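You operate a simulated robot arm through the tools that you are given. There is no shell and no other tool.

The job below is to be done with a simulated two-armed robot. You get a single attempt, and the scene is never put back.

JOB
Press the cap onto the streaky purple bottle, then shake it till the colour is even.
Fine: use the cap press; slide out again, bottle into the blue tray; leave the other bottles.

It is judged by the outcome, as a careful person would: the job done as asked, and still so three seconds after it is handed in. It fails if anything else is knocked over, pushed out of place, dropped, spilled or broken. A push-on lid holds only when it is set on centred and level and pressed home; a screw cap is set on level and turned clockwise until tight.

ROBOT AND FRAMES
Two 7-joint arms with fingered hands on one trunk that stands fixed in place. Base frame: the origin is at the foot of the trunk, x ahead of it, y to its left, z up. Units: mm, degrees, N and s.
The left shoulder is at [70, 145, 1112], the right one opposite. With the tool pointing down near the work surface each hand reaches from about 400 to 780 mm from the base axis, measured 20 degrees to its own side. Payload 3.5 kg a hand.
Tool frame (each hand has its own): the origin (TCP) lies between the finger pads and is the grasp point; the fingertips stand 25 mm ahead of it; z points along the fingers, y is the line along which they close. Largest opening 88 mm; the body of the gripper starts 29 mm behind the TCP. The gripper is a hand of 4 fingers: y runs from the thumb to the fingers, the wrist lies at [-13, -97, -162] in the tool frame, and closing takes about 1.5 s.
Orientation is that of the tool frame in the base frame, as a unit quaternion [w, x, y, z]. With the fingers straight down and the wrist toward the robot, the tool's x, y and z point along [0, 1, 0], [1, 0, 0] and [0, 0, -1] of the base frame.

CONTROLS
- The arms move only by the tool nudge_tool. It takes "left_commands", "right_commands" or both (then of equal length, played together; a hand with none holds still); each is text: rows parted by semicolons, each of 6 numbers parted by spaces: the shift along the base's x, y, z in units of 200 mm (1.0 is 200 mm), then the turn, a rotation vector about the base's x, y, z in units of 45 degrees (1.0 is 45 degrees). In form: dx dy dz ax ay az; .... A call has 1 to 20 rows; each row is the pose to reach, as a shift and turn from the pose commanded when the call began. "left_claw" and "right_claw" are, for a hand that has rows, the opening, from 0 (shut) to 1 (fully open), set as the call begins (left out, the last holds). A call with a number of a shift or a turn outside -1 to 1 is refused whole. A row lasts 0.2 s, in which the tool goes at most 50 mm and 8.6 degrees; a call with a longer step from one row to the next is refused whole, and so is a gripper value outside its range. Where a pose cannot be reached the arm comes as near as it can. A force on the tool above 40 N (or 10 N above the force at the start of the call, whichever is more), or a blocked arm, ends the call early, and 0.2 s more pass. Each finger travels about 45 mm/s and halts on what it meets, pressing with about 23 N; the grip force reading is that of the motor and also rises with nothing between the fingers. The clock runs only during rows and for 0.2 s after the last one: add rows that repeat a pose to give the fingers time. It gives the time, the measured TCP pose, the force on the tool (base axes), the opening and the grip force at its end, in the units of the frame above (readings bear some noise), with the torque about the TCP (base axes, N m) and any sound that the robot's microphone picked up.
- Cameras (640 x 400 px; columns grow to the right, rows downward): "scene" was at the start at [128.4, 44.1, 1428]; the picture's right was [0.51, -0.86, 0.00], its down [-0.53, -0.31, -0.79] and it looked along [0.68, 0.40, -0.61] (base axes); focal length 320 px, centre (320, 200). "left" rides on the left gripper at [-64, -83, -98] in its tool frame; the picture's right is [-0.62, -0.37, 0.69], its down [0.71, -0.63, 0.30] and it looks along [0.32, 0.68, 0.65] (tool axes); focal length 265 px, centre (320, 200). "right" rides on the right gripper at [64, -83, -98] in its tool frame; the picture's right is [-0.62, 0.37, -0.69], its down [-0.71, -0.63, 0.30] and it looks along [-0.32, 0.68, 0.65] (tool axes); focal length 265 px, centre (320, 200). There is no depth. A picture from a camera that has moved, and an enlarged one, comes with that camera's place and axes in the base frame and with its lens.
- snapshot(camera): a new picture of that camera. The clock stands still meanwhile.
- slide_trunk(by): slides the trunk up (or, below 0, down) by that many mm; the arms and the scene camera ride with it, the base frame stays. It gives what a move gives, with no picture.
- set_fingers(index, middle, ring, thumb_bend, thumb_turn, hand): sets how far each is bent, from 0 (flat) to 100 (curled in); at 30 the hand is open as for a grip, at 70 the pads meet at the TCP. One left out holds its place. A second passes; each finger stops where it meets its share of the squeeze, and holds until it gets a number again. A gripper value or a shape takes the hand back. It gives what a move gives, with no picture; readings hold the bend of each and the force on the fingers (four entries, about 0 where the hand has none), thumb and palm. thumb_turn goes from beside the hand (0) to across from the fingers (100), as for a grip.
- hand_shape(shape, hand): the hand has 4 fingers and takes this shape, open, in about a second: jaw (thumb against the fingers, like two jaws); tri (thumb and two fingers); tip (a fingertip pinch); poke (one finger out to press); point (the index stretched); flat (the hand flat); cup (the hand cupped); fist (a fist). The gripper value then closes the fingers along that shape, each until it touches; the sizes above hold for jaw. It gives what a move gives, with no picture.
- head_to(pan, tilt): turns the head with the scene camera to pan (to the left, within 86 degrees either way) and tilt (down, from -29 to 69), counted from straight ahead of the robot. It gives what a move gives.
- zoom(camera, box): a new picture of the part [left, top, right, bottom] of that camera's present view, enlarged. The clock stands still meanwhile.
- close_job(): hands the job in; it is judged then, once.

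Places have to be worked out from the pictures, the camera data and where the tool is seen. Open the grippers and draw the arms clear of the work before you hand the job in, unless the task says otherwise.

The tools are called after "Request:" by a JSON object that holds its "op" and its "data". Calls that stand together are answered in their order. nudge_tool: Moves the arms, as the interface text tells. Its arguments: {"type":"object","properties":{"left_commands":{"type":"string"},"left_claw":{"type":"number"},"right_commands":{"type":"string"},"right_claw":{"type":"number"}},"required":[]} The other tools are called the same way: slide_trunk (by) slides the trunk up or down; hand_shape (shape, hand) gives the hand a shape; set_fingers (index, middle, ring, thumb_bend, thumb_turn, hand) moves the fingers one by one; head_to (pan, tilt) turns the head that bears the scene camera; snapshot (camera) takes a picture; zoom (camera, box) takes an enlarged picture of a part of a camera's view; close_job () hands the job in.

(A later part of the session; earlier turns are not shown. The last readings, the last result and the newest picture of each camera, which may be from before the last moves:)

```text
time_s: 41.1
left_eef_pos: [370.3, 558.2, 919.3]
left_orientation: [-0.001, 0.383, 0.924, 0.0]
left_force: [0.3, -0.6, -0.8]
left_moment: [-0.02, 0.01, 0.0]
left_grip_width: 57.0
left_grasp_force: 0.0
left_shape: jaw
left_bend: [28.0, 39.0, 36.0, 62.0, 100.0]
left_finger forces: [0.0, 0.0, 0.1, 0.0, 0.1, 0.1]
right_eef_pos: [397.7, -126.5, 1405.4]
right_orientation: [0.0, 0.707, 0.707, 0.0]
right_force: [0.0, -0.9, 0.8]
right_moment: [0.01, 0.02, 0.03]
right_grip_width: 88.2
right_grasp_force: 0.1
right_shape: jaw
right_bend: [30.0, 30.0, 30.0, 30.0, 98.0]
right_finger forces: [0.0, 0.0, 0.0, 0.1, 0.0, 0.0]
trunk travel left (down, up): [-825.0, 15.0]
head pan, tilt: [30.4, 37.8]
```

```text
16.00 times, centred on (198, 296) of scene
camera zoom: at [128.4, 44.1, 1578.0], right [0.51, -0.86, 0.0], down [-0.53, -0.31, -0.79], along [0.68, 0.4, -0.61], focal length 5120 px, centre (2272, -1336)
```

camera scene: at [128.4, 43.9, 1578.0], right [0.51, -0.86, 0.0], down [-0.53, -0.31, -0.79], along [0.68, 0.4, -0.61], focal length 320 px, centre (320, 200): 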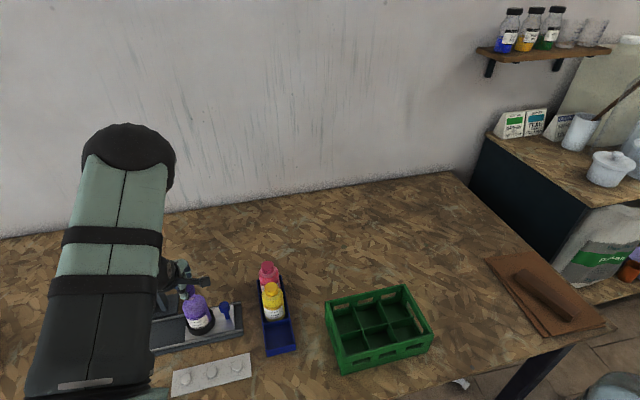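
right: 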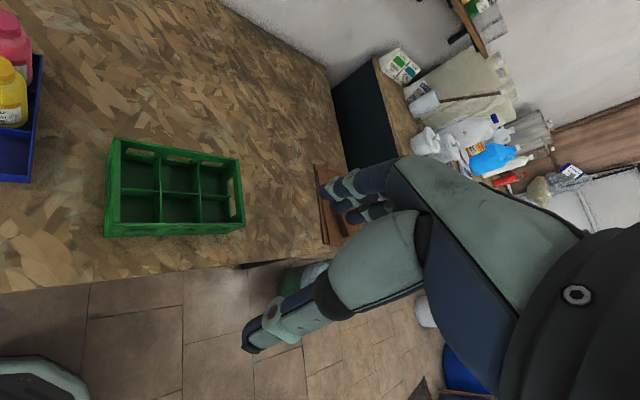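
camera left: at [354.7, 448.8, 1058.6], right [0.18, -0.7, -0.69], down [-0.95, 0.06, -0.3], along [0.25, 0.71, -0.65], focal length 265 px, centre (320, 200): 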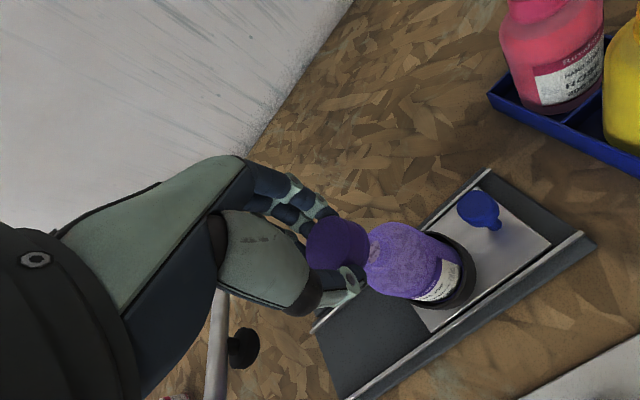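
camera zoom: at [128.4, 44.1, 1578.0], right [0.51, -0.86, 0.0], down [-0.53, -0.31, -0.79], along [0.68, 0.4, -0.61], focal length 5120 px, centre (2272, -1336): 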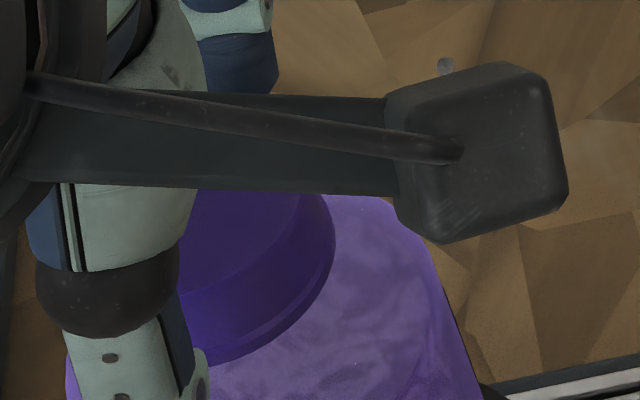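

Cap released and looks level on the neck. Raising the hand straight up with the fingers open to inspect.

Request:
{"op": "nudge_tool", "data": {"left_commands": "0 0 0.05 0 0 0; 0 0 0.15 0 0 0; 0 0 0.3 0 0 0; 0 0 0.4 0 0 0; 0 0 0.4 0 0 0", "left_claw": 1.0}}

Request:
{"op": "zoom", "data": {"camera": "left", "box": [340, 210, 500, 310]}}

Request:
{"op": "zoom", "data": {"camera": "scene", "box": [170, 270, 250, 330]}}

```text
time_s: 42.4
left_eef_pos: [370.4, 557.8, 999.2]
left_orientation: [0.0, 0.383, 0.924, -0.001]
left_force: [-0.3, 0.1, -0.2]
left_moment: [0.02, -0.01, -0.02]
left_grip_width: 87.6
left_grasp_force: 0.0
left_shape: jaw
left_bend: [30.0, 30.0, 30.0, 30.0, 98.0]
left_finger forces: [0.1, 0.0, 0.0, 0.0, 0.0, 0.0]
right_eef_pos: [397.9, -126.6, 1404.5]
right_orientation: [0.0, 0.707, 0.707, 0.001]
right_force: [-0.4, 0.0, -0.1]
right_moment: [-0.01, 0.01, -0.02]
right_grip_width: 87.7
right_grasp_force: 0.0
right_shape: jaw
right_bend: [30.0, 30.0, 30.0, 30.0, 98.0]
right_finger forces: [0.1, 0.0, 0.0, 0.0, 0.1, 0.0]
trunk travel left (down, up): [-825.0, 15.0]
head pan, tilt: [30.4, 37.8]
```

```text
4.00 times, centred on (420, 260) of left
camera zoom: at [357.3, 454.3, 1097.9], right [0.18, -0.7, -0.69], down [-0.95, 0.06, -0.3], along [0.25, 0.71, -0.65], focal length 1062 px, centre (-80, -40)
```

zoom: 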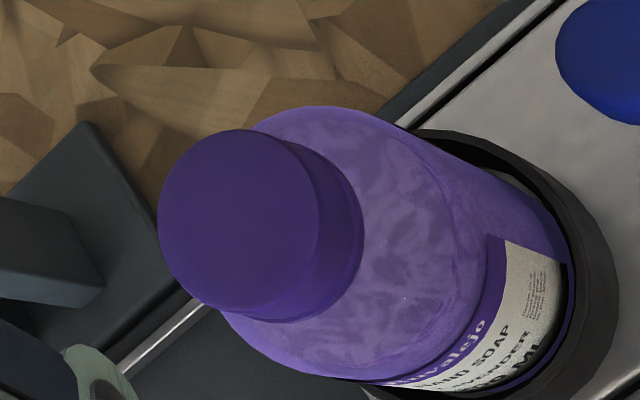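

```text
6.67 times, centred on (210, 300) of scene
camera zoom: at [128.7, 44.6, 1578.0], right [0.51, -0.86, 0.0], down [-0.53, -0.31, -0.79], along [0.68, 0.4, -0.61], focal length 2133 px, centre (1053, -467)
```

zoom: 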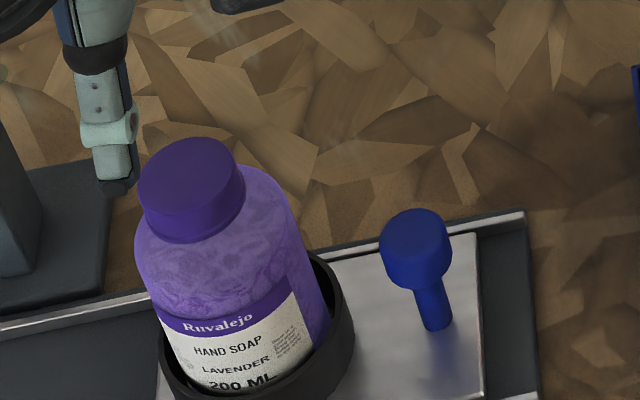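

The cap sits centred and level on the neck. Next I slide the carriage in by its blue knob (head near (422,509,835)); to keep the hand clear of the bottle and lever I'll tilt it 40° and approach the knob from the outer side.

Request:
{"op": "nudge_tool", "data": {"left_commands": "0.1 -0.098 0 0.1257 0.1257 0; 0.2 -0.196 0 0.2514 0.2514 0; 0.305 -0.293 0 0.3771 0.3771 0; 0.407 -0.391 0 0.5028 0.5028 0; 0.509 -0.4885 0 0.6285 0.6285 0; 0.509 -0.4885 0 0.6285 0.6285 0"}}

Request:
{"op": "snapshot", "data": {"camera": "scene"}}

Request:
{"op": "snapshot", "data": {"camera": "left"}}

```text
time_s: 43.8
left_eef_pos: [471.7, 459.2, 998.1]
left_orientation: [-0.316, 0.359, 0.868, 0.131]
left_force: [-0.3, 0.1, -0.1]
left_moment: [-0.01, -0.01, 0.01]
left_grip_width: 87.6
left_grasp_force: 0.1
left_shape: jaw
left_bend: [30.0, 30.0, 30.0, 30.0, 98.0]
left_finger forces: [0.0, 0.0, 0.1, 0.0, 0.0, 0.1]
right_eef_pos: [396.2, -126.3, 1404.8]
right_orientation: [0.0, 0.707, 0.707, 0.0]
right_force: [-1.1, 0.3, -0.2]
right_moment: [0.0, 0.0, -0.03]
right_grip_width: 87.7
right_grasp_force: 0.0
right_shape: jaw
right_bend: [30.0, 30.0, 30.0, 30.0, 98.0]
right_finger forces: [0.1, 0.1, 0.0, 0.0, 0.1, 0.0]
trunk travel left (down, up): [-825.0, 15.0]
head pan, tilt: [30.4, 37.8]
```

```text
taken
camera scene: at [127.6, 45.1, 1578.0], right [0.51, -0.86, 0.0], down [-0.53, -0.31, -0.79], along [0.68, 0.4, -0.61], focal length 320 px, centre (320, 200)
```

scene: 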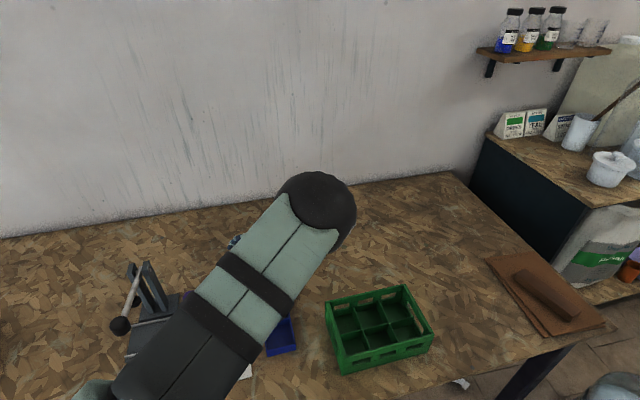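

```text
taken
camera left: at [491.5, 321.9, 1032.1], right [-0.24, -0.28, -0.93], down [-0.97, 0.08, 0.23], along [0.01, 0.96, -0.29], focal length 265 px, centre (320, 200)
```

left: 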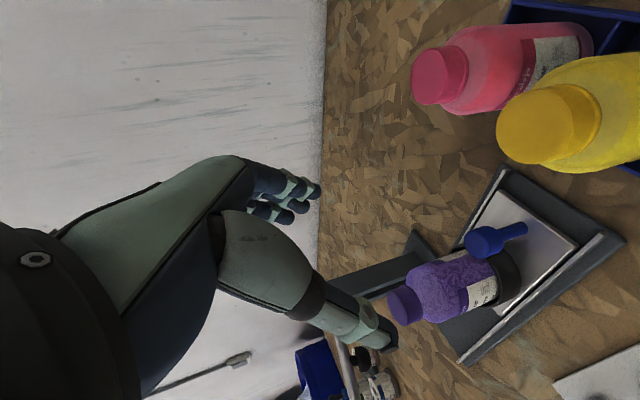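

Good: the tilted pose is reached and the knob's predicted place matches this view. Zooming in to refine the knob, cap and press positions.

Request:
{"op": "zoom", "data": {"camera": "left", "box": [380, 200, 556, 330]}}

Request:
{"op": "zoom", "data": {"camera": "scene", "box": [90, 250, 218, 350]}}

```text
3.08 times, centred on (468, 265) of left
camera zoom: at [491.5, 321.9, 1032.1], right [-0.24, -0.28, -0.93], down [-0.97, 0.08, 0.23], along [0.01, 0.96, -0.29], focal length 817 px, centre (-135, 0)
```

zoom: 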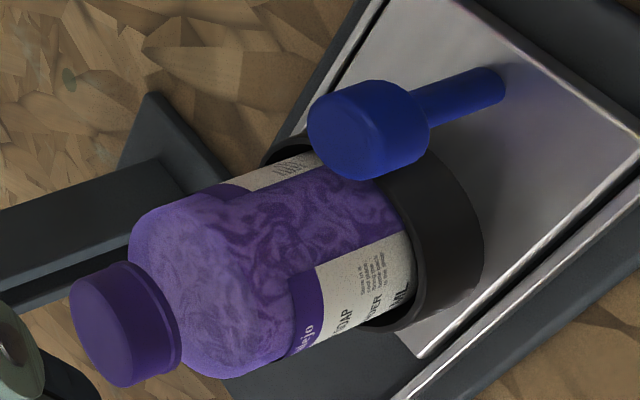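

```text
4.00 times, centred on (154, 300) of scene
camera zoom: at [127.6, 45.1, 1578.0], right [0.51, -0.86, 0.0], down [-0.53, -0.31, -0.79], along [0.68, 0.4, -0.61], focal length 1280 px, centre (984, -200)
```

zoom: 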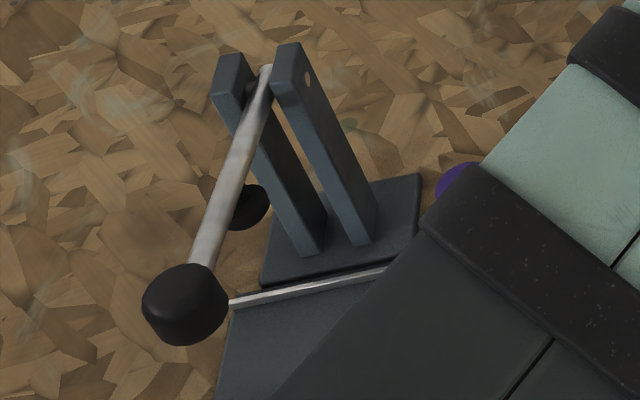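

The bottle stands upright with the cap level; knob head is centred near (421.5,511,831.5), spanning z 821–842. Approaching to 30 mm short of the grasp along the tilted axis.

Request:
{"op": "nudge_tool", "data": {"left_commands": "-0.03 0.031 -0.15 0 0 0; -0.06 0.062 -0.3 0 0 0; -0.09 0.093 -0.45 0 0 0; -0.12 0.125 -0.56 0 0 0; -0.15 0.155 -0.665 0 0 0; -0.15 0.155 -0.665 0 0 0"}}

Request:
{"op": "snapshot", "data": {"camera": "left"}}

```text
time_s: 45.1
left_eef_pos: [441.3, 492.4, 866.0]
left_orientation: [-0.316, 0.359, 0.869, 0.13]
left_force: [-0.2, 0.0, -0.4]
left_moment: [-0.01, -0.01, 0.02]
left_grip_width: 87.6
left_grasp_force: 0.1
left_shape: jaw
left_bend: [30.0, 30.0, 30.0, 30.0, 98.0]
left_finger forces: [0.0, 0.0, 0.0, 0.0, 0.1, 0.0]
right_eef_pos: [397.2, -127.2, 1405.1]
right_orientation: [0.0, 0.707, 0.707, 0.0]
right_force: [0.8, -0.7, 0.1]
right_moment: [0.0, -0.02, 0.01]
right_grip_width: 87.8
right_grasp_force: 0.1
right_shape: jaw
right_bend: [30.0, 30.0, 30.0, 30.0, 98.0]
right_finger forces: [0.0, 0.0, 0.0, 0.0, 0.0, 0.0]
trunk travel left (down, up): [-825.0, 15.0]
head pan, tilt: [30.4, 37.8]
```

```text
taken
camera left: at [461.8, 354.5, 900.9], right [-0.24, -0.28, -0.93], down [-0.97, 0.08, 0.23], along [0.01, 0.96, -0.29], focal length 265 px, centre (320, 200)
```

left: 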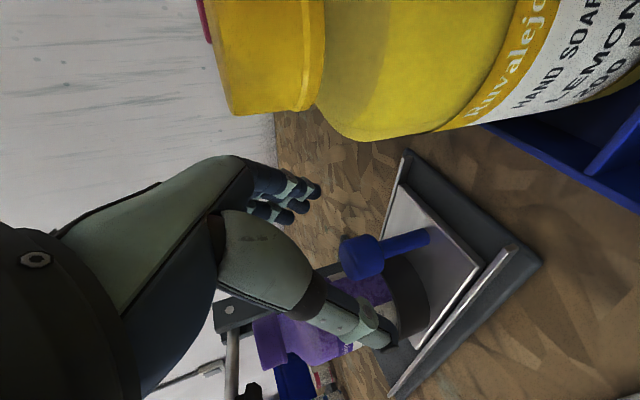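

The knob is centred in line with the grasp axis and the yellow bottle is about 40 mm clear. Advancing the last 30 mm.

Request:
{"op": "nudge_tool", "data": {"left_commands": "-0.023 0.023 -0.038 0 0 0; -0.045 0.045 -0.077 0 0 0; -0.068 0.068 -0.115 0 0 0; -0.068 0.068 -0.115 0 0 0"}}

Request:
{"op": "snapshot", "data": {"camera": "left"}}

```text
time_s: 46.1
left_eef_pos: [426.0, 505.2, 842.7]
left_orientation: [-0.316, 0.36, 0.868, 0.13]
left_force: [0.8, 0.2, -0.2]
left_moment: [0.04, -0.02, 0.01]
left_grip_width: 87.5
left_grasp_force: 0.1
left_shape: jaw
left_bend: [30.0, 30.0, 30.0, 30.0, 98.0]
left_finger forces: [0.1, 0.1, 0.0, 0.0, 0.1, 0.0]
right_eef_pos: [396.4, -126.8, 1405.0]
right_orientation: [0.0, 0.707, 0.708, -0.001]
right_force: [-0.2, -0.3, -0.3]
right_moment: [-0.01, 0.03, -0.02]
right_grip_width: 87.9
right_grasp_force: 0.0
right_shape: jaw
right_bend: [30.0, 30.0, 30.0, 30.0, 98.0]
right_finger forces: [0.0, 0.0, 0.0, 0.0, 0.1, 0.1]
trunk travel left (down, up): [-825.0, 15.0]
head pan, tilt: [30.4, 37.8]
```

```text
taken
camera left: at [447.4, 367.3, 877.3], right [-0.24, -0.28, -0.93], down [-0.97, 0.08, 0.23], along [0.01, 0.96, -0.29], focal length 265 px, centre (320, 200)
```

left: 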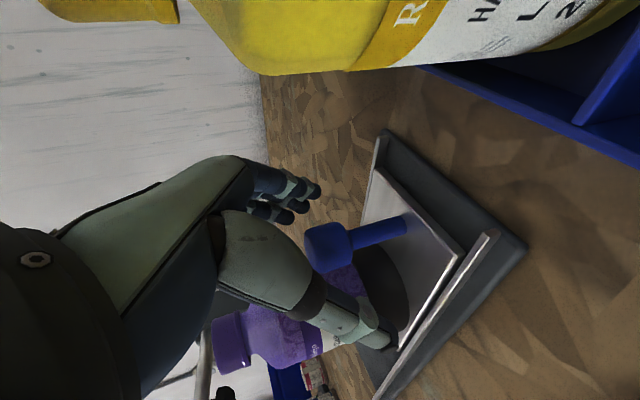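

Knob head is right at the grasp point. Closing part-way first to check the ring finger's clearance to the bottle.

Request:
{"op": "nudge_tool", "data": {"left_commands": "0 0 0 0 0 0; 0 0 0 0 0 0; 0 0 0 0 0 0; 0 0 0 0 0 0; 0 0 0 0 0 0; 0 0 0 0 0 0; 0 0 0 0 0 0", "left_claw": 0.4}}

Request:
{"op": "zoom", "data": {"camera": "left", "box": [200, 160, 440, 380]}}

```text
time_s: 47.8
left_eef_pos: [426.7, 504.8, 842.8]
left_orientation: [-0.317, 0.359, 0.868, 0.13]
left_force: [-0.6, -0.2, 0.3]
left_moment: [-0.02, 0.02, -0.01]
left_grip_width: 35.5
left_grasp_force: 0.0
left_shape: jaw
left_bend: [74.0, 49.0, 45.0, 72.0, 100.0]
left_finger forces: [0.1, 0.1, 0.0, 0.1, 0.1, 0.0]
right_eef_pos: [396.8, -126.0, 1404.5]
right_orientation: [0.0, 0.707, 0.707, 0.0]
right_force: [-0.4, 0.1, 0.2]
right_moment: [0.0, -0.04, 0.03]
right_grip_width: 87.9
right_grasp_force: 0.0
right_shape: jaw
right_bend: [30.0, 30.0, 30.0, 30.0, 98.0]
right_finger forces: [0.0, 0.1, 0.1, 0.1, 0.0, 0.0]
trunk travel left (down, up): [-825.0, 15.0]
head pan, tilt: [30.4, 37.8]
```

```text
1.82 times, centred on (320, 270) of left
camera zoom: at [447.5, 367.2, 877.5], right [-0.24, -0.28, -0.93], down [-0.97, 0.08, 0.23], along [0.01, 0.96, -0.29], focal length 483 px, centre (320, 73)
```

zoom: 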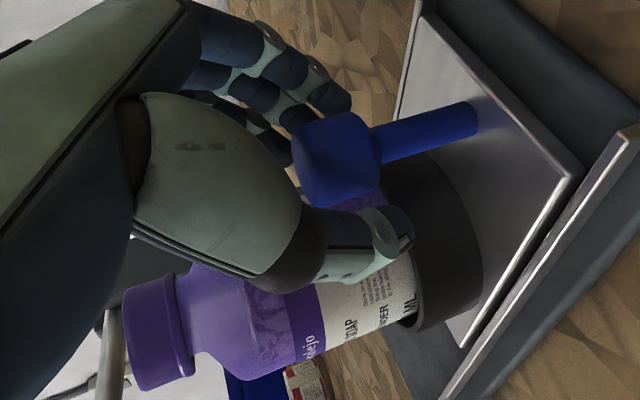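

Clear of the bottle. Closing to grip the knob.

Request:
{"op": "nudge_tool", "data": {"left_commands": "0 0 0 0 0 0; 0 0 0 0 0 0; 0 0 0 0 0 0; 0 0 0 0 0 0; 0 0 0 0 0 0", "left_claw": 0.0}}

Request:
{"op": "zoom", "data": {"camera": "left", "box": [200, 160, 440, 380]}}

```text
time_s: 49.0
left_eef_pos: [425.8, 506.2, 842.2]
left_orientation: [-0.317, 0.359, 0.868, 0.129]
left_force: [-4.2, 0.7, -2.7]
left_moment: [-0.02, 0.02, 0.06]
left_grip_width: 16.6
left_grasp_force: 23.1
left_shape: jaw
left_bend: [74.0, 64.0, 67.0, 75.0, 100.0]
left_finger forces: [11.5, 5.1, 0.0, 0.0, 20.4, 0.0]
right_eef_pos: [397.0, -126.7, 1405.2]
right_orientation: [0.0, 0.707, 0.708, -0.001]
right_force: [-0.5, 0.0, -0.6]
right_moment: [0.0, 0.04, -0.01]
right_grip_width: 87.8
right_grasp_force: 0.1
right_shape: jaw
right_bend: [30.0, 30.0, 30.0, 30.0, 98.0]
right_finger forces: [0.0, 0.0, 0.0, 0.0, 0.1, 0.1]
trunk travel left (down, up): [-825.0, 15.0]
head pan, tilt: [30.4, 37.8]
```

```text
1.82 times, centred on (320, 270) of left
camera zoom: at [446.6, 367.5, 877.3], right [-0.24, -0.28, -0.93], down [-0.97, 0.08, 0.23], along [0.01, 0.96, -0.29], focal length 483 px, centre (320, 73)
```

zoom: 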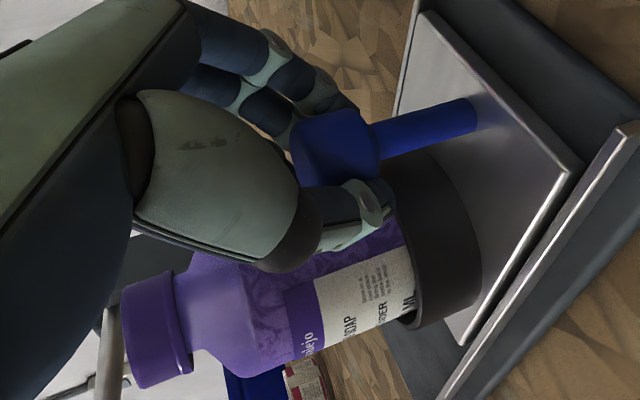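

Knob gripped (thumb 20 N, index 11.5, middle 5). The plunger lies roughly 120 mm along the rail from the bottle, so I start sliding inward with a 30 mm step and read the side force to check the rail direction.

Request:
{"op": "nudge_tool", "data": {"left_commands": "-0.027 0.027 0 0 0 0; -0.053 0.053 0 0 0 0; -0.08 0.08 0 0 0 0; -0.106 0.106 0 0 0 0; -0.106 0.106 0 0 0 0"}}

Request:
{"op": "snapshot", "data": {"camera": "left"}}

Request:
{"op": "snapshot", "data": {"camera": "scene"}}

```text
time_s: 50.1
left_eef_pos: [405.7, 526.9, 842.8]
left_orientation: [-0.316, 0.36, 0.868, 0.131]
left_force: [-4.9, -4.6, -2.6]
left_moment: [-0.13, 0.05, 0.04]
left_grip_width: 16.4
left_grasp_force: 23.7
left_shape: jaw
left_bend: [74.0, 65.0, 67.0, 75.0, 100.0]
left_finger forces: [10.7, 4.9, 0.0, 0.0, 22.4, 0.0]
right_eef_pos: [397.0, -127.3, 1406.2]
right_orientation: [0.0, 0.708, 0.707, 0.0]
right_force: [0.2, -0.2, 0.2]
right_moment: [0.02, 0.0, 0.01]
right_grip_width: 87.9
right_grasp_force: 0.1
right_shape: jaw
right_bend: [30.0, 30.0, 30.0, 30.0, 98.0]
right_finger forces: [0.0, 0.0, 0.0, 0.0, 0.0, 0.1]
trunk travel left (down, up): [-825.0, 15.0]
head pan, tilt: [30.4, 37.8]
```

```text
taken
camera left: at [426.1, 388.6, 877.7], right [-0.24, -0.28, -0.93], down [-0.97, 0.08, 0.23], along [0.01, 0.96, -0.29], focal length 265 px, centre (320, 200)
```

left: 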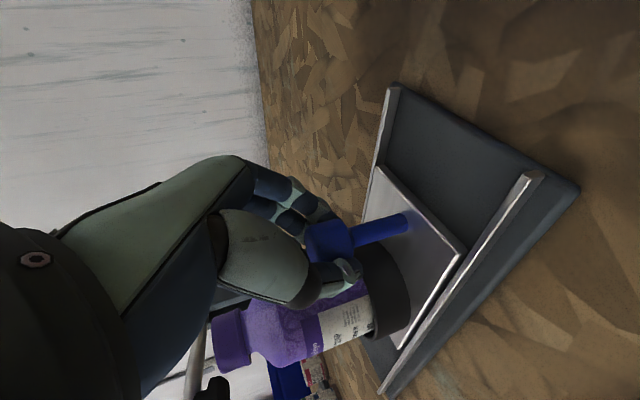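

```text
taken
camera scene: at [127.4, 43.2, 1578.1], right [0.51, -0.86, 0.0], down [-0.53, -0.31, -0.79], along [0.68, 0.4, -0.61], focal length 320 px, centre (320, 200)
```

scene: 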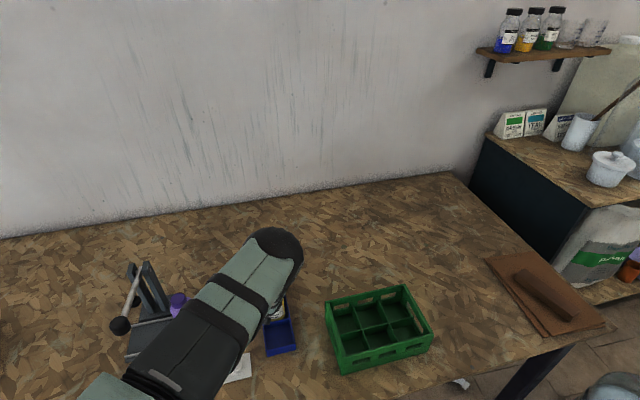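

The carriage slides smoothly; a small side force (−6.7 N along e2) shows the rail leans slightly toward the robot. Continuing 60 mm with a 2.5 mm correction.

Request:
{"op": "nudge_tool", "data": {"left_commands": "-0.037 0.0335 0 0 0 0; -0.0735 0.068 0 0 0 0; -0.11 0.1015 0 0 0 0; -0.147 0.136 0 0 0 0; -0.184 0.17 0 0 0 0; -0.221 0.2035 0 0 0 0; -0.221 0.2035 0 0 0 0"}}

Request:
{"op": "snapshot", "data": {"camera": "left"}}

Request:
{"op": "snapshot", "data": {"camera": "scene"}}

```text
time_s: 51.8
left_eef_pos: [363.9, 567.7, 842.6]
left_orientation: [-0.316, 0.36, 0.868, 0.13]
left_force: [-1.4, -0.3, -4.8]
left_moment: [-0.05, -0.04, 0.0]
left_grip_width: 15.8
left_grasp_force: 22.9
left_shape: jaw
left_bend: [74.0, 65.0, 67.0, 75.0, 100.0]
left_finger forces: [13.1, 4.9, 0.0, 0.0, 18.7, 0.1]
right_eef_pos: [397.3, -127.2, 1404.9]
right_orientation: [0.0, 0.707, 0.707, -0.001]
right_force: [-0.2, -0.4, -0.4]
right_moment: [-0.02, -0.01, 0.05]
right_grip_width: 87.9
right_grasp_force: 0.0
right_shape: jaw
right_bend: [30.0, 30.0, 30.0, 30.0, 98.0]
right_finger forces: [0.1, 0.0, 0.0, 0.0, 0.1, 0.0]
trunk travel left (down, up): [-825.0, 15.0]
head pan, tilt: [30.4, 37.8]
```

```text
taken
camera left: at [383.1, 429.7, 878.2], right [-0.24, -0.28, -0.93], down [-0.97, 0.08, 0.23], along [0.01, 0.96, -0.29], focal length 265 px, centre (320, 200)
```

left: 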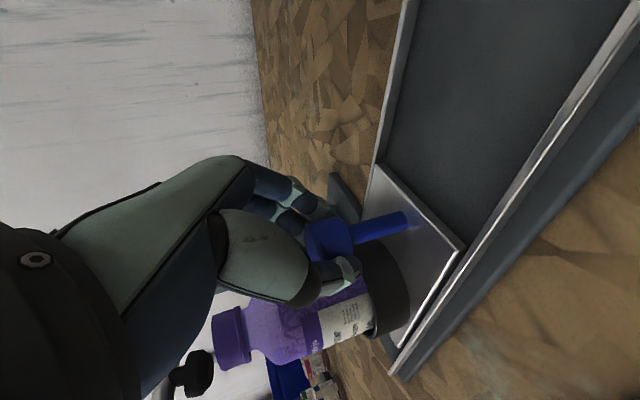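

```text
taken
camera scene: at [128.8, 44.8, 1577.9], right [0.51, -0.86, 0.0], down [-0.53, -0.31, -0.79], along [0.68, 0.4, -0.61], focal length 320 px, centre (320, 200)
```

scene: 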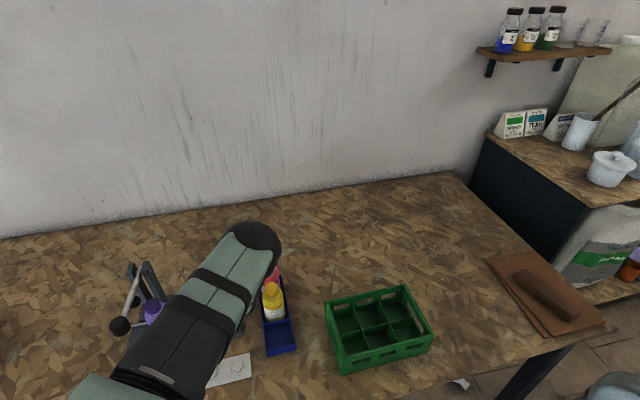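

Side force is now nil after 90 mm. Zooming the scene view on the cap and plunger to see how far remains.

Request:
{"op": "zoom", "data": {"camera": "scene", "box": [100, 250, 180, 350]}}

Request:
{"op": "zoom", "data": {"camera": "left", "box": [150, 290, 310, 400]}}

```text
4.00 times, centred on (140, 300) of scene
camera zoom: at [128.8, 44.8, 1577.9], right [0.51, -0.86, 0.0], down [-0.53, -0.31, -0.79], along [0.68, 0.4, -0.61], focal length 1280 px, centre (1040, -200)
```

zoom: 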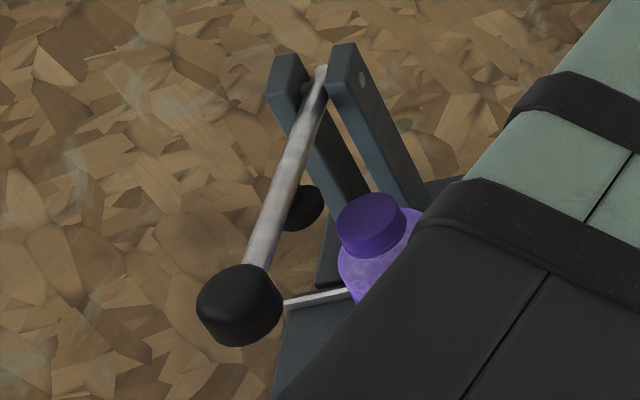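

```text
3.64 times, centred on (230, 345) of left
camera zoom: at [383.1, 429.7, 878.2], right [-0.24, -0.28, -0.93], down [-0.97, 0.08, 0.23], along [0.01, 0.96, -0.29], focal length 965 px, centre (647, -327)
```

zoom: 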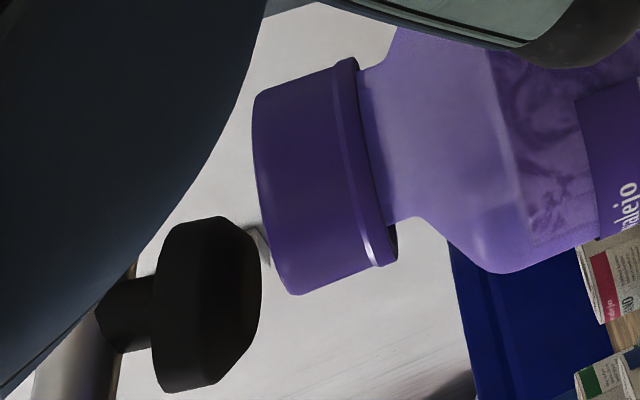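

The cap top (≈z 910) is about 10 mm under the plunger face (≈z 922), and about 30 mm of slide remains. Moving in 12 mm steps while watching the forces.

Request:
{"op": "nudge_tool", "data": {"left_commands": "-0.022 0.0205 0 0 0 0; -0.044 0.041 0 0 0 0; -0.044 0.041 0 0 0 0"}}

Request:
{"op": "zoom", "data": {"camera": "left", "box": [150, 290, 310, 400]}}

Request:
{"op": "zoom", "data": {"camera": "scene", "box": [100, 250, 180, 350]}}

```text
time_s: 52.5
left_eef_pos: [354.4, 576.1, 842.5]
left_orientation: [-0.317, 0.36, 0.868, 0.131]
left_force: [-0.5, -0.8, -1.5]
left_moment: [-0.02, -0.04, -0.01]
left_grip_width: 16.1
left_grasp_force: 23.0
left_shape: jaw
left_bend: [74.0, 65.0, 67.0, 76.0, 100.0]
left_finger forces: [13.5, 5.1, 0.0, 0.0, 18.8, 0.1]
right_eef_pos: [398.0, -126.9, 1404.4]
right_orientation: [0.001, 0.707, 0.707, 0.0]
right_force: [-0.1, -0.5, 0.3]
right_moment: [0.0, -0.01, 0.02]
right_grip_width: 88.0
right_grasp_force: 0.1
right_shape: jaw
right_bend: [30.0, 30.0, 30.0, 30.0, 98.0]
right_finger forces: [0.0, 0.0, 0.0, 0.0, 0.0, 0.1]
trunk travel left (down, up): [-825.0, 15.0]
head pan, tilt: [30.4, 37.8]
```

```text
3.64 times, centred on (230, 345) of left
camera zoom: at [374.2, 438.2, 877.5], right [-0.24, -0.28, -0.93], down [-0.97, 0.08, 0.23], along [0.01, 0.96, -0.29], focal length 965 px, centre (647, -327)
```

zoom: 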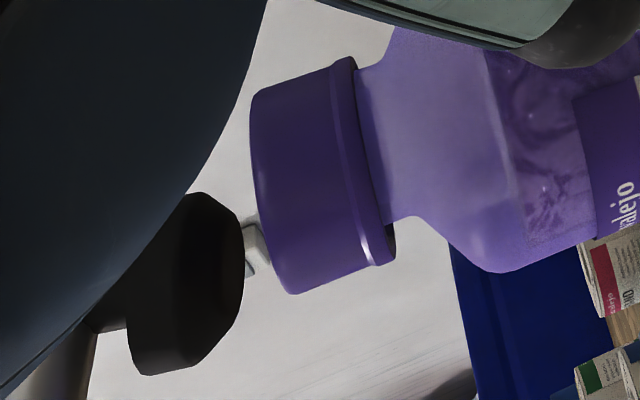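

```text
4.00 times, centred on (140, 300) of scene
camera zoom: at [128.6, 44.1, 1578.0], right [0.51, -0.86, 0.0], down [-0.53, -0.31, -0.79], along [0.68, 0.4, -0.61], focal length 1280 px, centre (1040, -200)
```

zoom: 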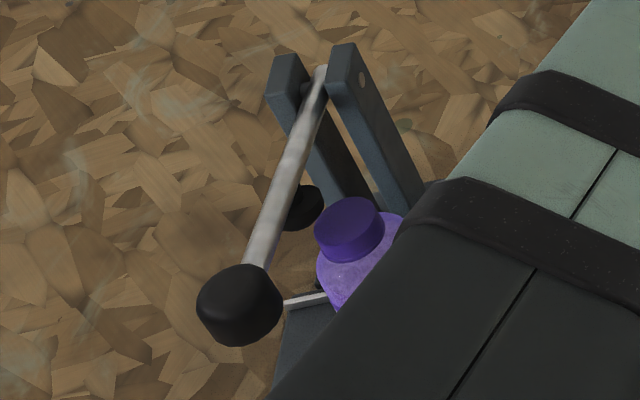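

Clearance above the cap still looks fine and forces are nil. Another 12 mm.

Request:
{"op": "nudge_tool", "data": {"left_commands": "-0.022 0.0205 0 0 0 0; -0.044 0.041 0 0 0 0; -0.044 0.041 0 0 0 0"}}

Request:
{"op": "zoom", "data": {"camera": "left", "box": [150, 290, 310, 400]}}

Request:
{"op": "zoom", "data": {"camera": "scene", "box": [110, 270, 174, 330]}}

```text
time_s: 53.4
left_eef_pos: [343.6, 584.8, 841.5]
left_orientation: [-0.317, 0.359, 0.868, 0.132]
left_force: [-0.8, 2.7, -0.3]
left_moment: [0.0, -0.03, 0.02]
left_grip_width: 15.9
left_grasp_force: 23.3
left_shape: jaw
left_bend: [74.0, 65.0, 67.0, 76.0, 100.0]
left_finger forces: [13.8, 6.6, 0.1, 0.1, 18.4, 0.0]
right_eef_pos: [398.0, -126.6, 1404.3]
right_orientation: [0.0, 0.707, 0.707, 0.0]
right_force: [-0.6, 0.5, 0.1]
right_moment: [0.0, -0.01, 0.01]
right_grip_width: 88.0
right_grasp_force: 0.0
right_shape: jaw
right_bend: [30.0, 30.0, 30.0, 30.0, 98.0]
right_finger forces: [0.0, 0.0, 0.0, 0.0, 0.0, 0.1]
trunk travel left (down, up): [-825.0, 15.0]
head pan, tilt: [30.4, 37.8]
```

```text
3.64 times, centred on (230, 345) of left
camera zoom: at [364.5, 447.0, 877.0], right [-0.24, -0.28, -0.93], down [-0.97, 0.08, 0.23], along [0.01, 0.96, -0.29], focal length 965 px, centre (647, -327)
```

zoom: 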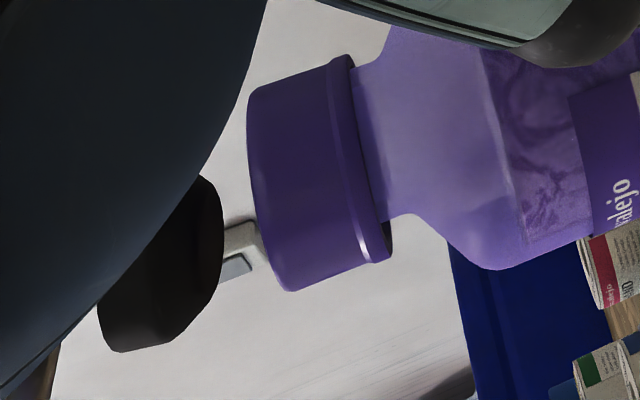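

```text
6.67 times, centred on (142, 300) of scene
camera zoom: at [128.4, 44.7, 1578.0], right [0.51, -0.86, 0.0], down [-0.53, -0.31, -0.79], along [0.68, 0.4, -0.61], focal length 2133 px, centre (1507, -467)
```

zoom: 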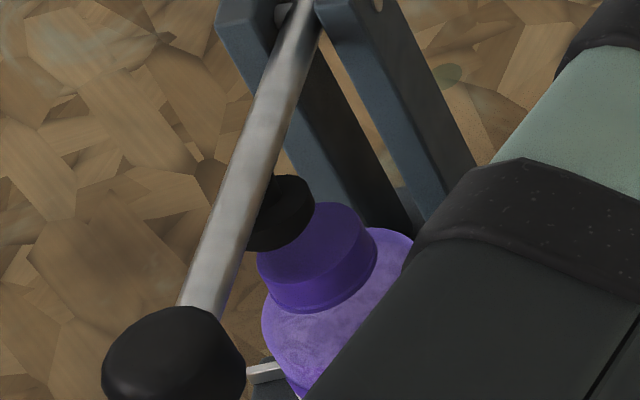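

About 8–10 mm left by the scene view. Sliding 7 mm more.

Request:
{"op": "nudge_tool", "data": {"left_commands": "-0.0128 0.012 0 0 0 0; -0.0255 0.024 0 0 0 0; -0.0255 0.024 0 0 0 0"}}

Request:
{"op": "zoom", "data": {"camera": "scene", "box": [118, 280, 166, 320]}}

Request:
{"op": "zoom", "data": {"camera": "left", "box": [150, 290, 310, 400]}}

```text
time_s: 54.1
left_eef_pos: [340.3, 588.9, 842.2]
left_orientation: [-0.316, 0.36, 0.868, 0.131]
left_force: [0.0, 3.3, 0.5]
left_moment: [0.0, -0.01, 0.05]
left_grip_width: 16.1
left_grasp_force: 22.8
left_shape: jaw
left_bend: [73.0, 65.0, 67.0, 76.0, 100.0]
left_finger forces: [13.3, 6.3, 0.0, 0.0, 18.2, 0.0]
right_eef_pos: [398.0, -126.3, 1404.3]
right_orientation: [-0.001, 0.707, 0.707, 0.0]
right_force: [0.3, -0.1, -0.5]
right_moment: [0.01, 0.0, 0.01]
right_grip_width: 87.9
right_grasp_force: 0.1
right_shape: jaw
right_bend: [30.0, 30.0, 30.0, 30.0, 98.0]
right_finger forces: [0.0, 0.0, 0.0, 0.0, 0.0, 0.1]
trunk travel left (down, up): [-825.0, 15.0]
head pan, tilt: [30.4, 37.8]
```

```text
10.00 times, centred on (142, 300) of scene
camera zoom: at [128.6, 44.6, 1578.0], right [0.51, -0.86, 0.0], down [-0.53, -0.31, -0.79], along [0.68, 0.4, -0.61], focal length 3200 px, centre (2100, -800)
```

zoom: 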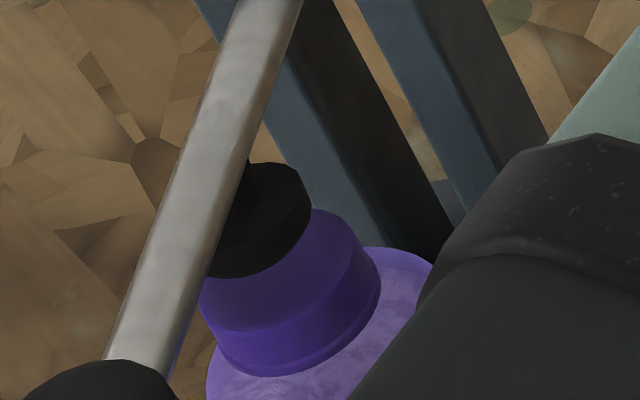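

```text
3.64 times, centred on (230, 345) of left
camera zoom: at [359.9, 450.6, 876.9], right [-0.24, -0.28, -0.93], down [-0.97, 0.08, 0.23], along [0.01, 0.96, -0.29], focal length 965 px, centre (647, -327)
```

zoom: 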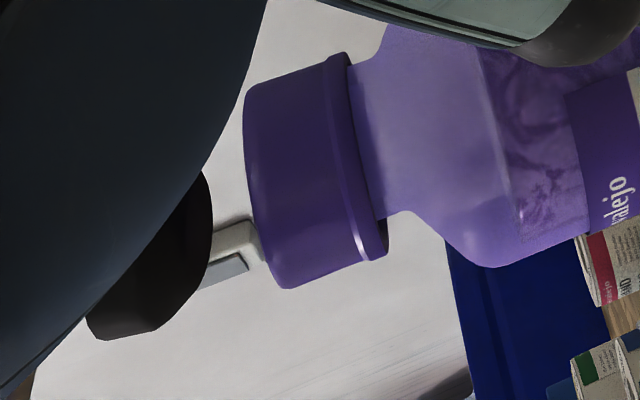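

By the scene view the plunger is now about 2.5 mm further along the rail than the cap axis. Sliding that last bit.

Request:
{"op": "nudge_tool", "data": {"left_commands": "-0.009 0.0085 0 0 0 0; -0.009 0.0085 0 0 0 0"}}

Request:
{"op": "zoom", "data": {"camera": "scene", "box": [118, 280, 166, 320]}}

```text
time_s: 54.8
left_eef_pos: [339.4, 588.9, 841.9]
left_orientation: [-0.315, 0.36, 0.869, 0.13]
left_force: [0.8, 1.5, 0.7]
left_moment: [-0.03, -0.03, 0.0]
left_grip_width: 16.6
left_grasp_force: 22.8
left_shape: jaw
left_bend: [73.0, 65.0, 67.0, 77.0, 100.0]
left_finger forces: [13.3, 5.3, 0.0, 0.1, 18.0, 0.0]
right_eef_pos: [398.8, -127.9, 1404.2]
right_orientation: [0.0, 0.707, 0.708, 0.0]
right_force: [0.0, 0.3, 0.1]
right_moment: [0.0, -0.02, 0.03]
right_grip_width: 87.6
right_grasp_force: 0.1
right_shape: jaw
right_bend: [30.0, 30.0, 30.0, 30.0, 98.0]
right_finger forces: [0.1, 0.0, 0.0, 0.0, 0.0, 0.0]
trunk travel left (down, up): [-825.0, 15.0]
head pan, tilt: [30.4, 37.8]
```

```text
10.00 times, centred on (142, 300) of scene
camera zoom: at [128.8, 44.1, 1578.0], right [0.51, -0.86, 0.0], down [-0.53, -0.31, -0.79], along [0.68, 0.4, -0.61], focal length 3200 px, centre (2100, -800)
```

zoom: 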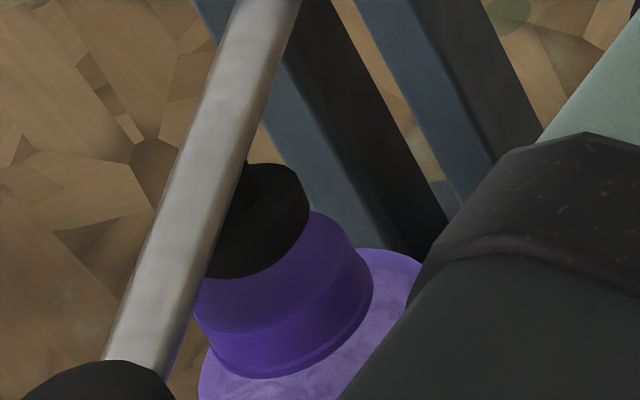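

Cap and plunger now look in line. Releasing the knob and backing the hand out along its tilted axis.

Request:
{"op": "nudge_tool", "data": {"left_commands": "0 0 0 0 0 0; 0 0 0 0 0 0; 0 0 0 0 0 0; 0 0 0 0 0 0; 0 0 0 0 0 0; 0 0 0 0 0 0; 0 0 0 0 0 0", "left_claw": 0.8}}

Request:
{"op": "nudge_tool", "data": {"left_commands": "0.045 -0.045 0.077 0 0 0; 0.091 -0.091 0.153 0 0 0; 0.16 -0.16 0.27 0 0 0; 0.23 -0.23 0.385 0 0 0; 0.29 -0.29 0.5 0 0 0; 0.34 -0.34 0.6 0 0 0; 0.34 -0.34 0.6 0 0 0"}}

Request:
{"op": "snapshot", "data": {"camera": "left"}}

Request:
{"op": "snapshot", "data": {"camera": "scene"}}

```text
time_s: 56.4
left_eef_pos: [337.8, 590.4, 842.1]
left_orientation: [-0.315, 0.36, 0.868, 0.131]
left_force: [0.5, 0.6, -0.3]
left_moment: [-0.01, 0.0, 0.01]
left_grip_width: 70.4
left_grasp_force: 0.1
left_shape: jaw
left_bend: [27.0, 34.0, 32.0, 49.0, 99.0]
left_finger forces: [0.0, 0.1, 0.1, 0.0, 0.0, 0.0]
right_eef_pos: [397.7, -127.3, 1405.1]
right_orientation: [0.0, 0.708, 0.706, 0.0]
right_force: [0.3, 0.1, -0.7]
right_moment: [-0.01, 0.01, -0.01]
right_grip_width: 88.1
right_grasp_force: 0.1
right_shape: jaw
right_bend: [30.0, 30.0, 30.0, 30.0, 98.0]
right_finger forces: [0.1, 0.0, 0.0, 0.1, 0.1, 0.1]
trunk travel left (down, up): [-825.0, 15.0]
head pan, tilt: [30.4, 37.8]
```

```text
time_s: 58.0
left_eef_pos: [407.3, 523.3, 962.1]
left_orientation: [-0.316, 0.36, 0.868, 0.132]
left_force: [0.6, -0.5, 0.6]
left_moment: [-0.02, 0.01, -0.06]
left_grip_width: 70.3
left_grasp_force: 0.0
left_shape: jaw
left_bend: [27.0, 34.0, 32.0, 49.0, 99.0]
left_finger forces: [0.0, 0.0, 0.0, 0.0, 0.0, 0.1]
right_eef_pos: [397.7, -126.4, 1404.8]
right_orientation: [0.0, 0.707, 0.707, -0.001]
right_force: [-0.8, -1.3, 0.5]
right_moment: [0.03, 0.01, 0.0]
right_grip_width: 88.0
right_grasp_force: 0.1
right_shape: jaw
right_bend: [30.0, 30.0, 30.0, 30.0, 98.0]
right_finger forces: [0.0, 0.1, 0.1, 0.0, 0.0, 0.0]
trunk travel left (down, up): [-825.0, 15.0]
head pan, tilt: [30.4, 37.8]
```

```text
taken
camera left: at [426.6, 385.3, 997.0], right [-0.24, -0.28, -0.93], down [-0.97, 0.08, 0.23], along [0.01, 0.96, -0.29], focal length 265 px, centre (320, 200)
```

left: 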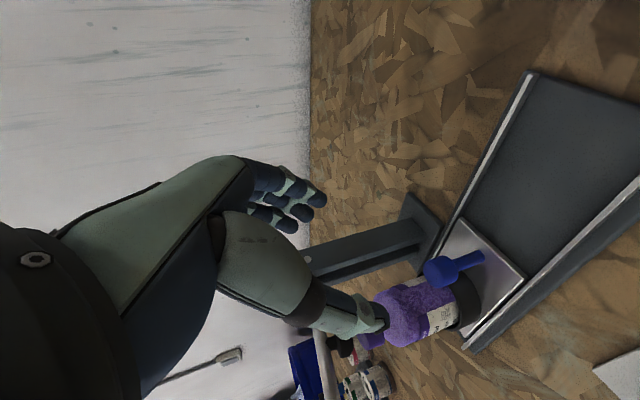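

```text
taken
camera scene: at [128.5, 44.3, 1578.0], right [0.51, -0.86, 0.0], down [-0.53, -0.31, -0.79], along [0.68, 0.4, -0.61], focal length 320 px, centre (320, 200)
```

scene: 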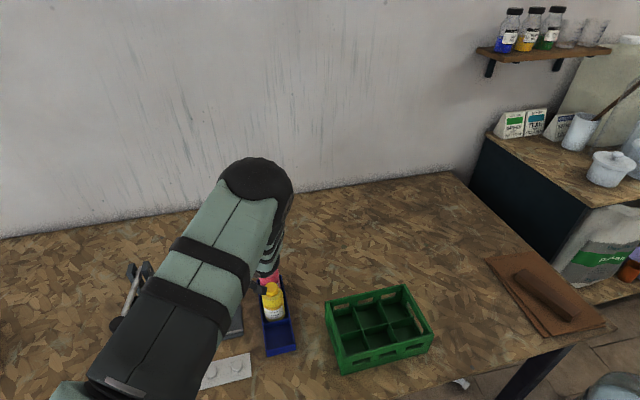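

Carriage is in place under the press. Now for the lever: its black barrel handle is near (230,588,963). I'll un-tilt the hand and move to a clear spot above, before turning to grip the handle crosswise.

Request:
{"op": "nudge_tool", "data": {"left_commands": "-0.072 -0.0425 0.106 -0.105 -0.105 0; -0.144 -0.085 0.212 -0.21 -0.21 0; -0.216 -0.1275 0.318 -0.314 -0.314 0; -0.288 -0.17 0.423 -0.419 -0.419 0; -0.36 -0.2125 0.529 -0.524 -0.524 0; -0.432 -0.255 0.635 -0.6285 -0.6285 0; -0.432 -0.255 0.635 -0.6285 -0.6285 0", "left_claw": 1.0}}

Request:
{"op": "snapshot", "data": {"camera": "left"}}

Request:
{"op": "snapshot", "data": {"camera": "scene"}}

```text
time_s: 59.5
left_eef_pos: [320.1, 471.1, 1087.3]
left_orientation: [0.001, 0.383, 0.924, -0.001]
left_force: [0.2, 0.4, 1.2]
left_moment: [0.02, -0.02, -0.01]
left_grip_width: 87.7
left_grasp_force: 0.1
left_shape: jaw
left_bend: [30.0, 30.0, 30.0, 30.0, 98.0]
left_finger forces: [0.0, 0.0, 0.1, 0.0, 0.1, 0.0]
right_eef_pos: [398.7, -126.4, 1404.5]
right_orientation: [0.0, 0.707, 0.708, -0.001]
right_force: [-0.5, -0.3, -0.2]
right_moment: [0.0, 0.04, -0.01]
right_grip_width: 88.0
right_grasp_force: 0.1
right_shape: jaw
right_bend: [30.0, 30.0, 30.0, 30.0, 98.0]
right_finger forces: [0.0, 0.0, 0.1, 0.0, 0.0, 0.0]
trunk travel left (down, up): [-825.0, 15.0]
head pan, tilt: [30.4, 37.8]
```

```text
taken
camera left: at [305.6, 367.1, 1187.1], right [0.18, -0.7, -0.69], down [-0.95, 0.06, -0.3], along [0.25, 0.71, -0.66], focal length 265 px, centre (320, 200)
```

left: 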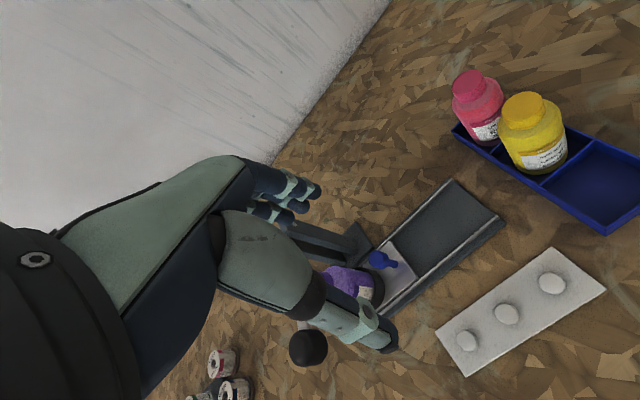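

```text
taken
camera scene: at [129.4, 43.9, 1577.9], right [0.51, -0.86, 0.0], down [-0.53, -0.31, -0.79], along [0.68, 0.4, -0.61], focal length 320 px, centre (320, 200)
```

scene: 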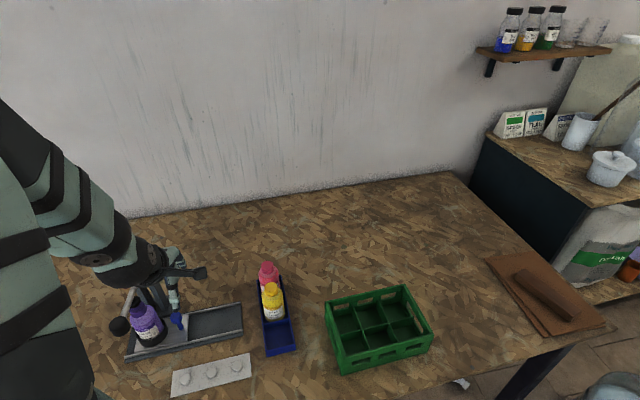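

Now there's a clear scene view of the press. Zooming in to check the alignment of plunger over cap.

Request:
{"op": "zoom", "data": {"camera": "scene", "box": [100, 275, 196, 365]}}

Request:
{"op": "zoom", "data": {"camera": "left", "box": [260, 240, 420, 390]}}

```text
4.44 times, centred on (148, 320) of scene
camera zoom: at [129.4, 43.9, 1577.9], right [0.51, -0.86, 0.0], down [-0.53, -0.31, -0.79], along [0.68, 0.4, -0.61], focal length 1422 px, centre (1084, -333)
```

zoom: 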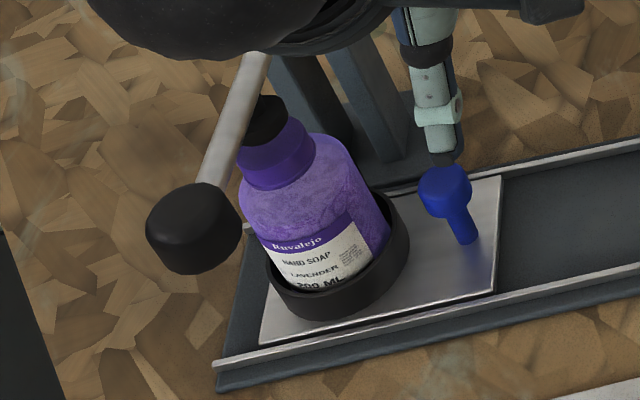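

```text
2.67 times, centred on (340, 315) of left
camera zoom: at [305.6, 367.1, 1187.1], right [0.18, -0.7, -0.69], down [-0.95, 0.06, -0.3], along [0.25, 0.71, -0.66], focal length 708 px, centre (267, -107)
```

zoom: 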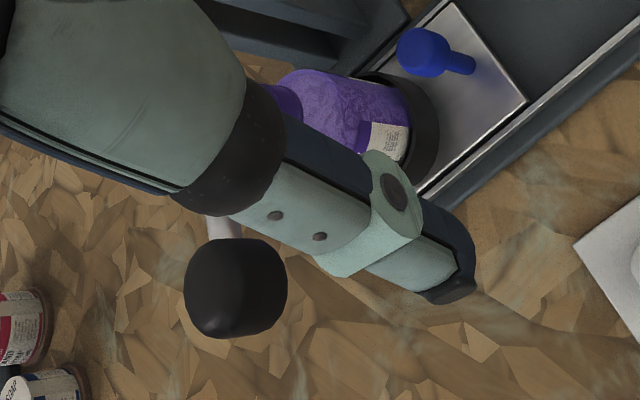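

Zoom further on plunger versus cap for fine alignment.

Request:
{"op": "zoom", "data": {"camera": "scene", "box": [124, 290, 164, 320]}}

```text
13.33 times, centred on (144, 305) of scene
camera zoom: at [129.4, 43.9, 1577.9], right [0.51, -0.86, 0.0], down [-0.53, -0.31, -0.79], along [0.68, 0.4, -0.61], focal length 4267 px, centre (2667, -1200)
```

zoom: 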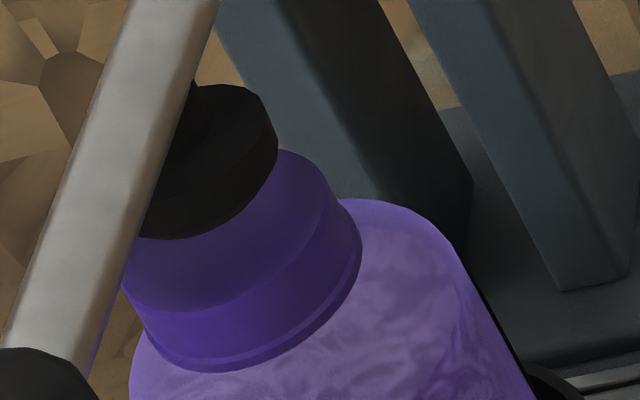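

The plunger lines up with the cap within about 1 mm. The handle is centred near (227,583,968), about 40 mm across. I'll now turn the hand to yaw −43° here in free space, to grip the handle crosswise to the lever.

Request:
{"op": "nudge_tool", "data": {"left_commands": "0 0 0 0 0 -0.18; 0 0 0 0 0 -0.36; 0 0 0 0 0 -0.54; 0 0 0 0 0 -0.72; 0 0 0 0 0 -0.9; 0 0 0 0 0 -0.98; 0 0 0 0 0 -0.98"}}

Request:
{"op": "snapshot", "data": {"camera": "scene"}}

```text
time_s: 61.1
left_eef_pos: [318.9, 471.1, 1090.0]
left_orientation: [0.0, 0.702, 0.712, 0.0]
left_force: [-0.1, 0.0, -0.5]
left_moment: [-0.01, 0.03, -0.02]
left_grip_width: 88.0
left_grasp_force: 0.0
left_shape: jaw
left_bend: [30.0, 30.0, 30.0, 30.0, 98.0]
left_finger forces: [0.0, 0.0, 0.1, 0.0, 0.0, 0.0]
right_eef_pos: [398.5, -126.5, 1405.9]
right_orientation: [0.001, 0.707, 0.707, 0.001]
right_force: [0.4, -0.2, 0.4]
right_moment: [0.0, 0.02, 0.0]
right_grip_width: 87.8
right_grasp_force: 0.2
right_shape: jaw
right_bend: [30.0, 30.0, 30.0, 30.0, 98.0]
right_finger forces: [0.1, 0.0, 0.0, 0.1, 0.0, 0.1]
trunk travel left (down, up): [-825.0, 15.0]
head pan, tilt: [30.4, 37.8]
```

```text
taken
camera scene: at [128.1, 43.9, 1578.0], right [0.51, -0.86, 0.0], down [-0.53, -0.31, -0.79], along [0.68, 0.4, -0.61], focal length 320 px, centre (320, 200)
```

scene: 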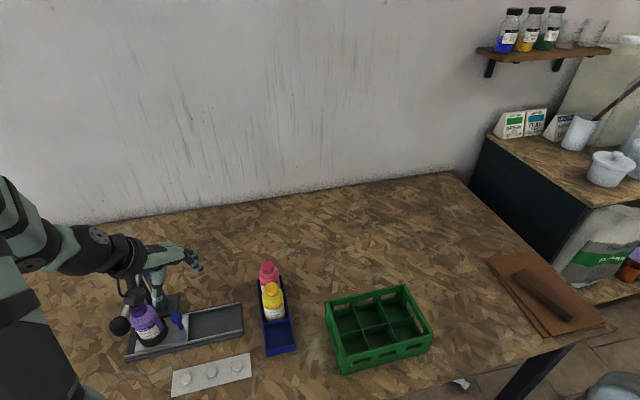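

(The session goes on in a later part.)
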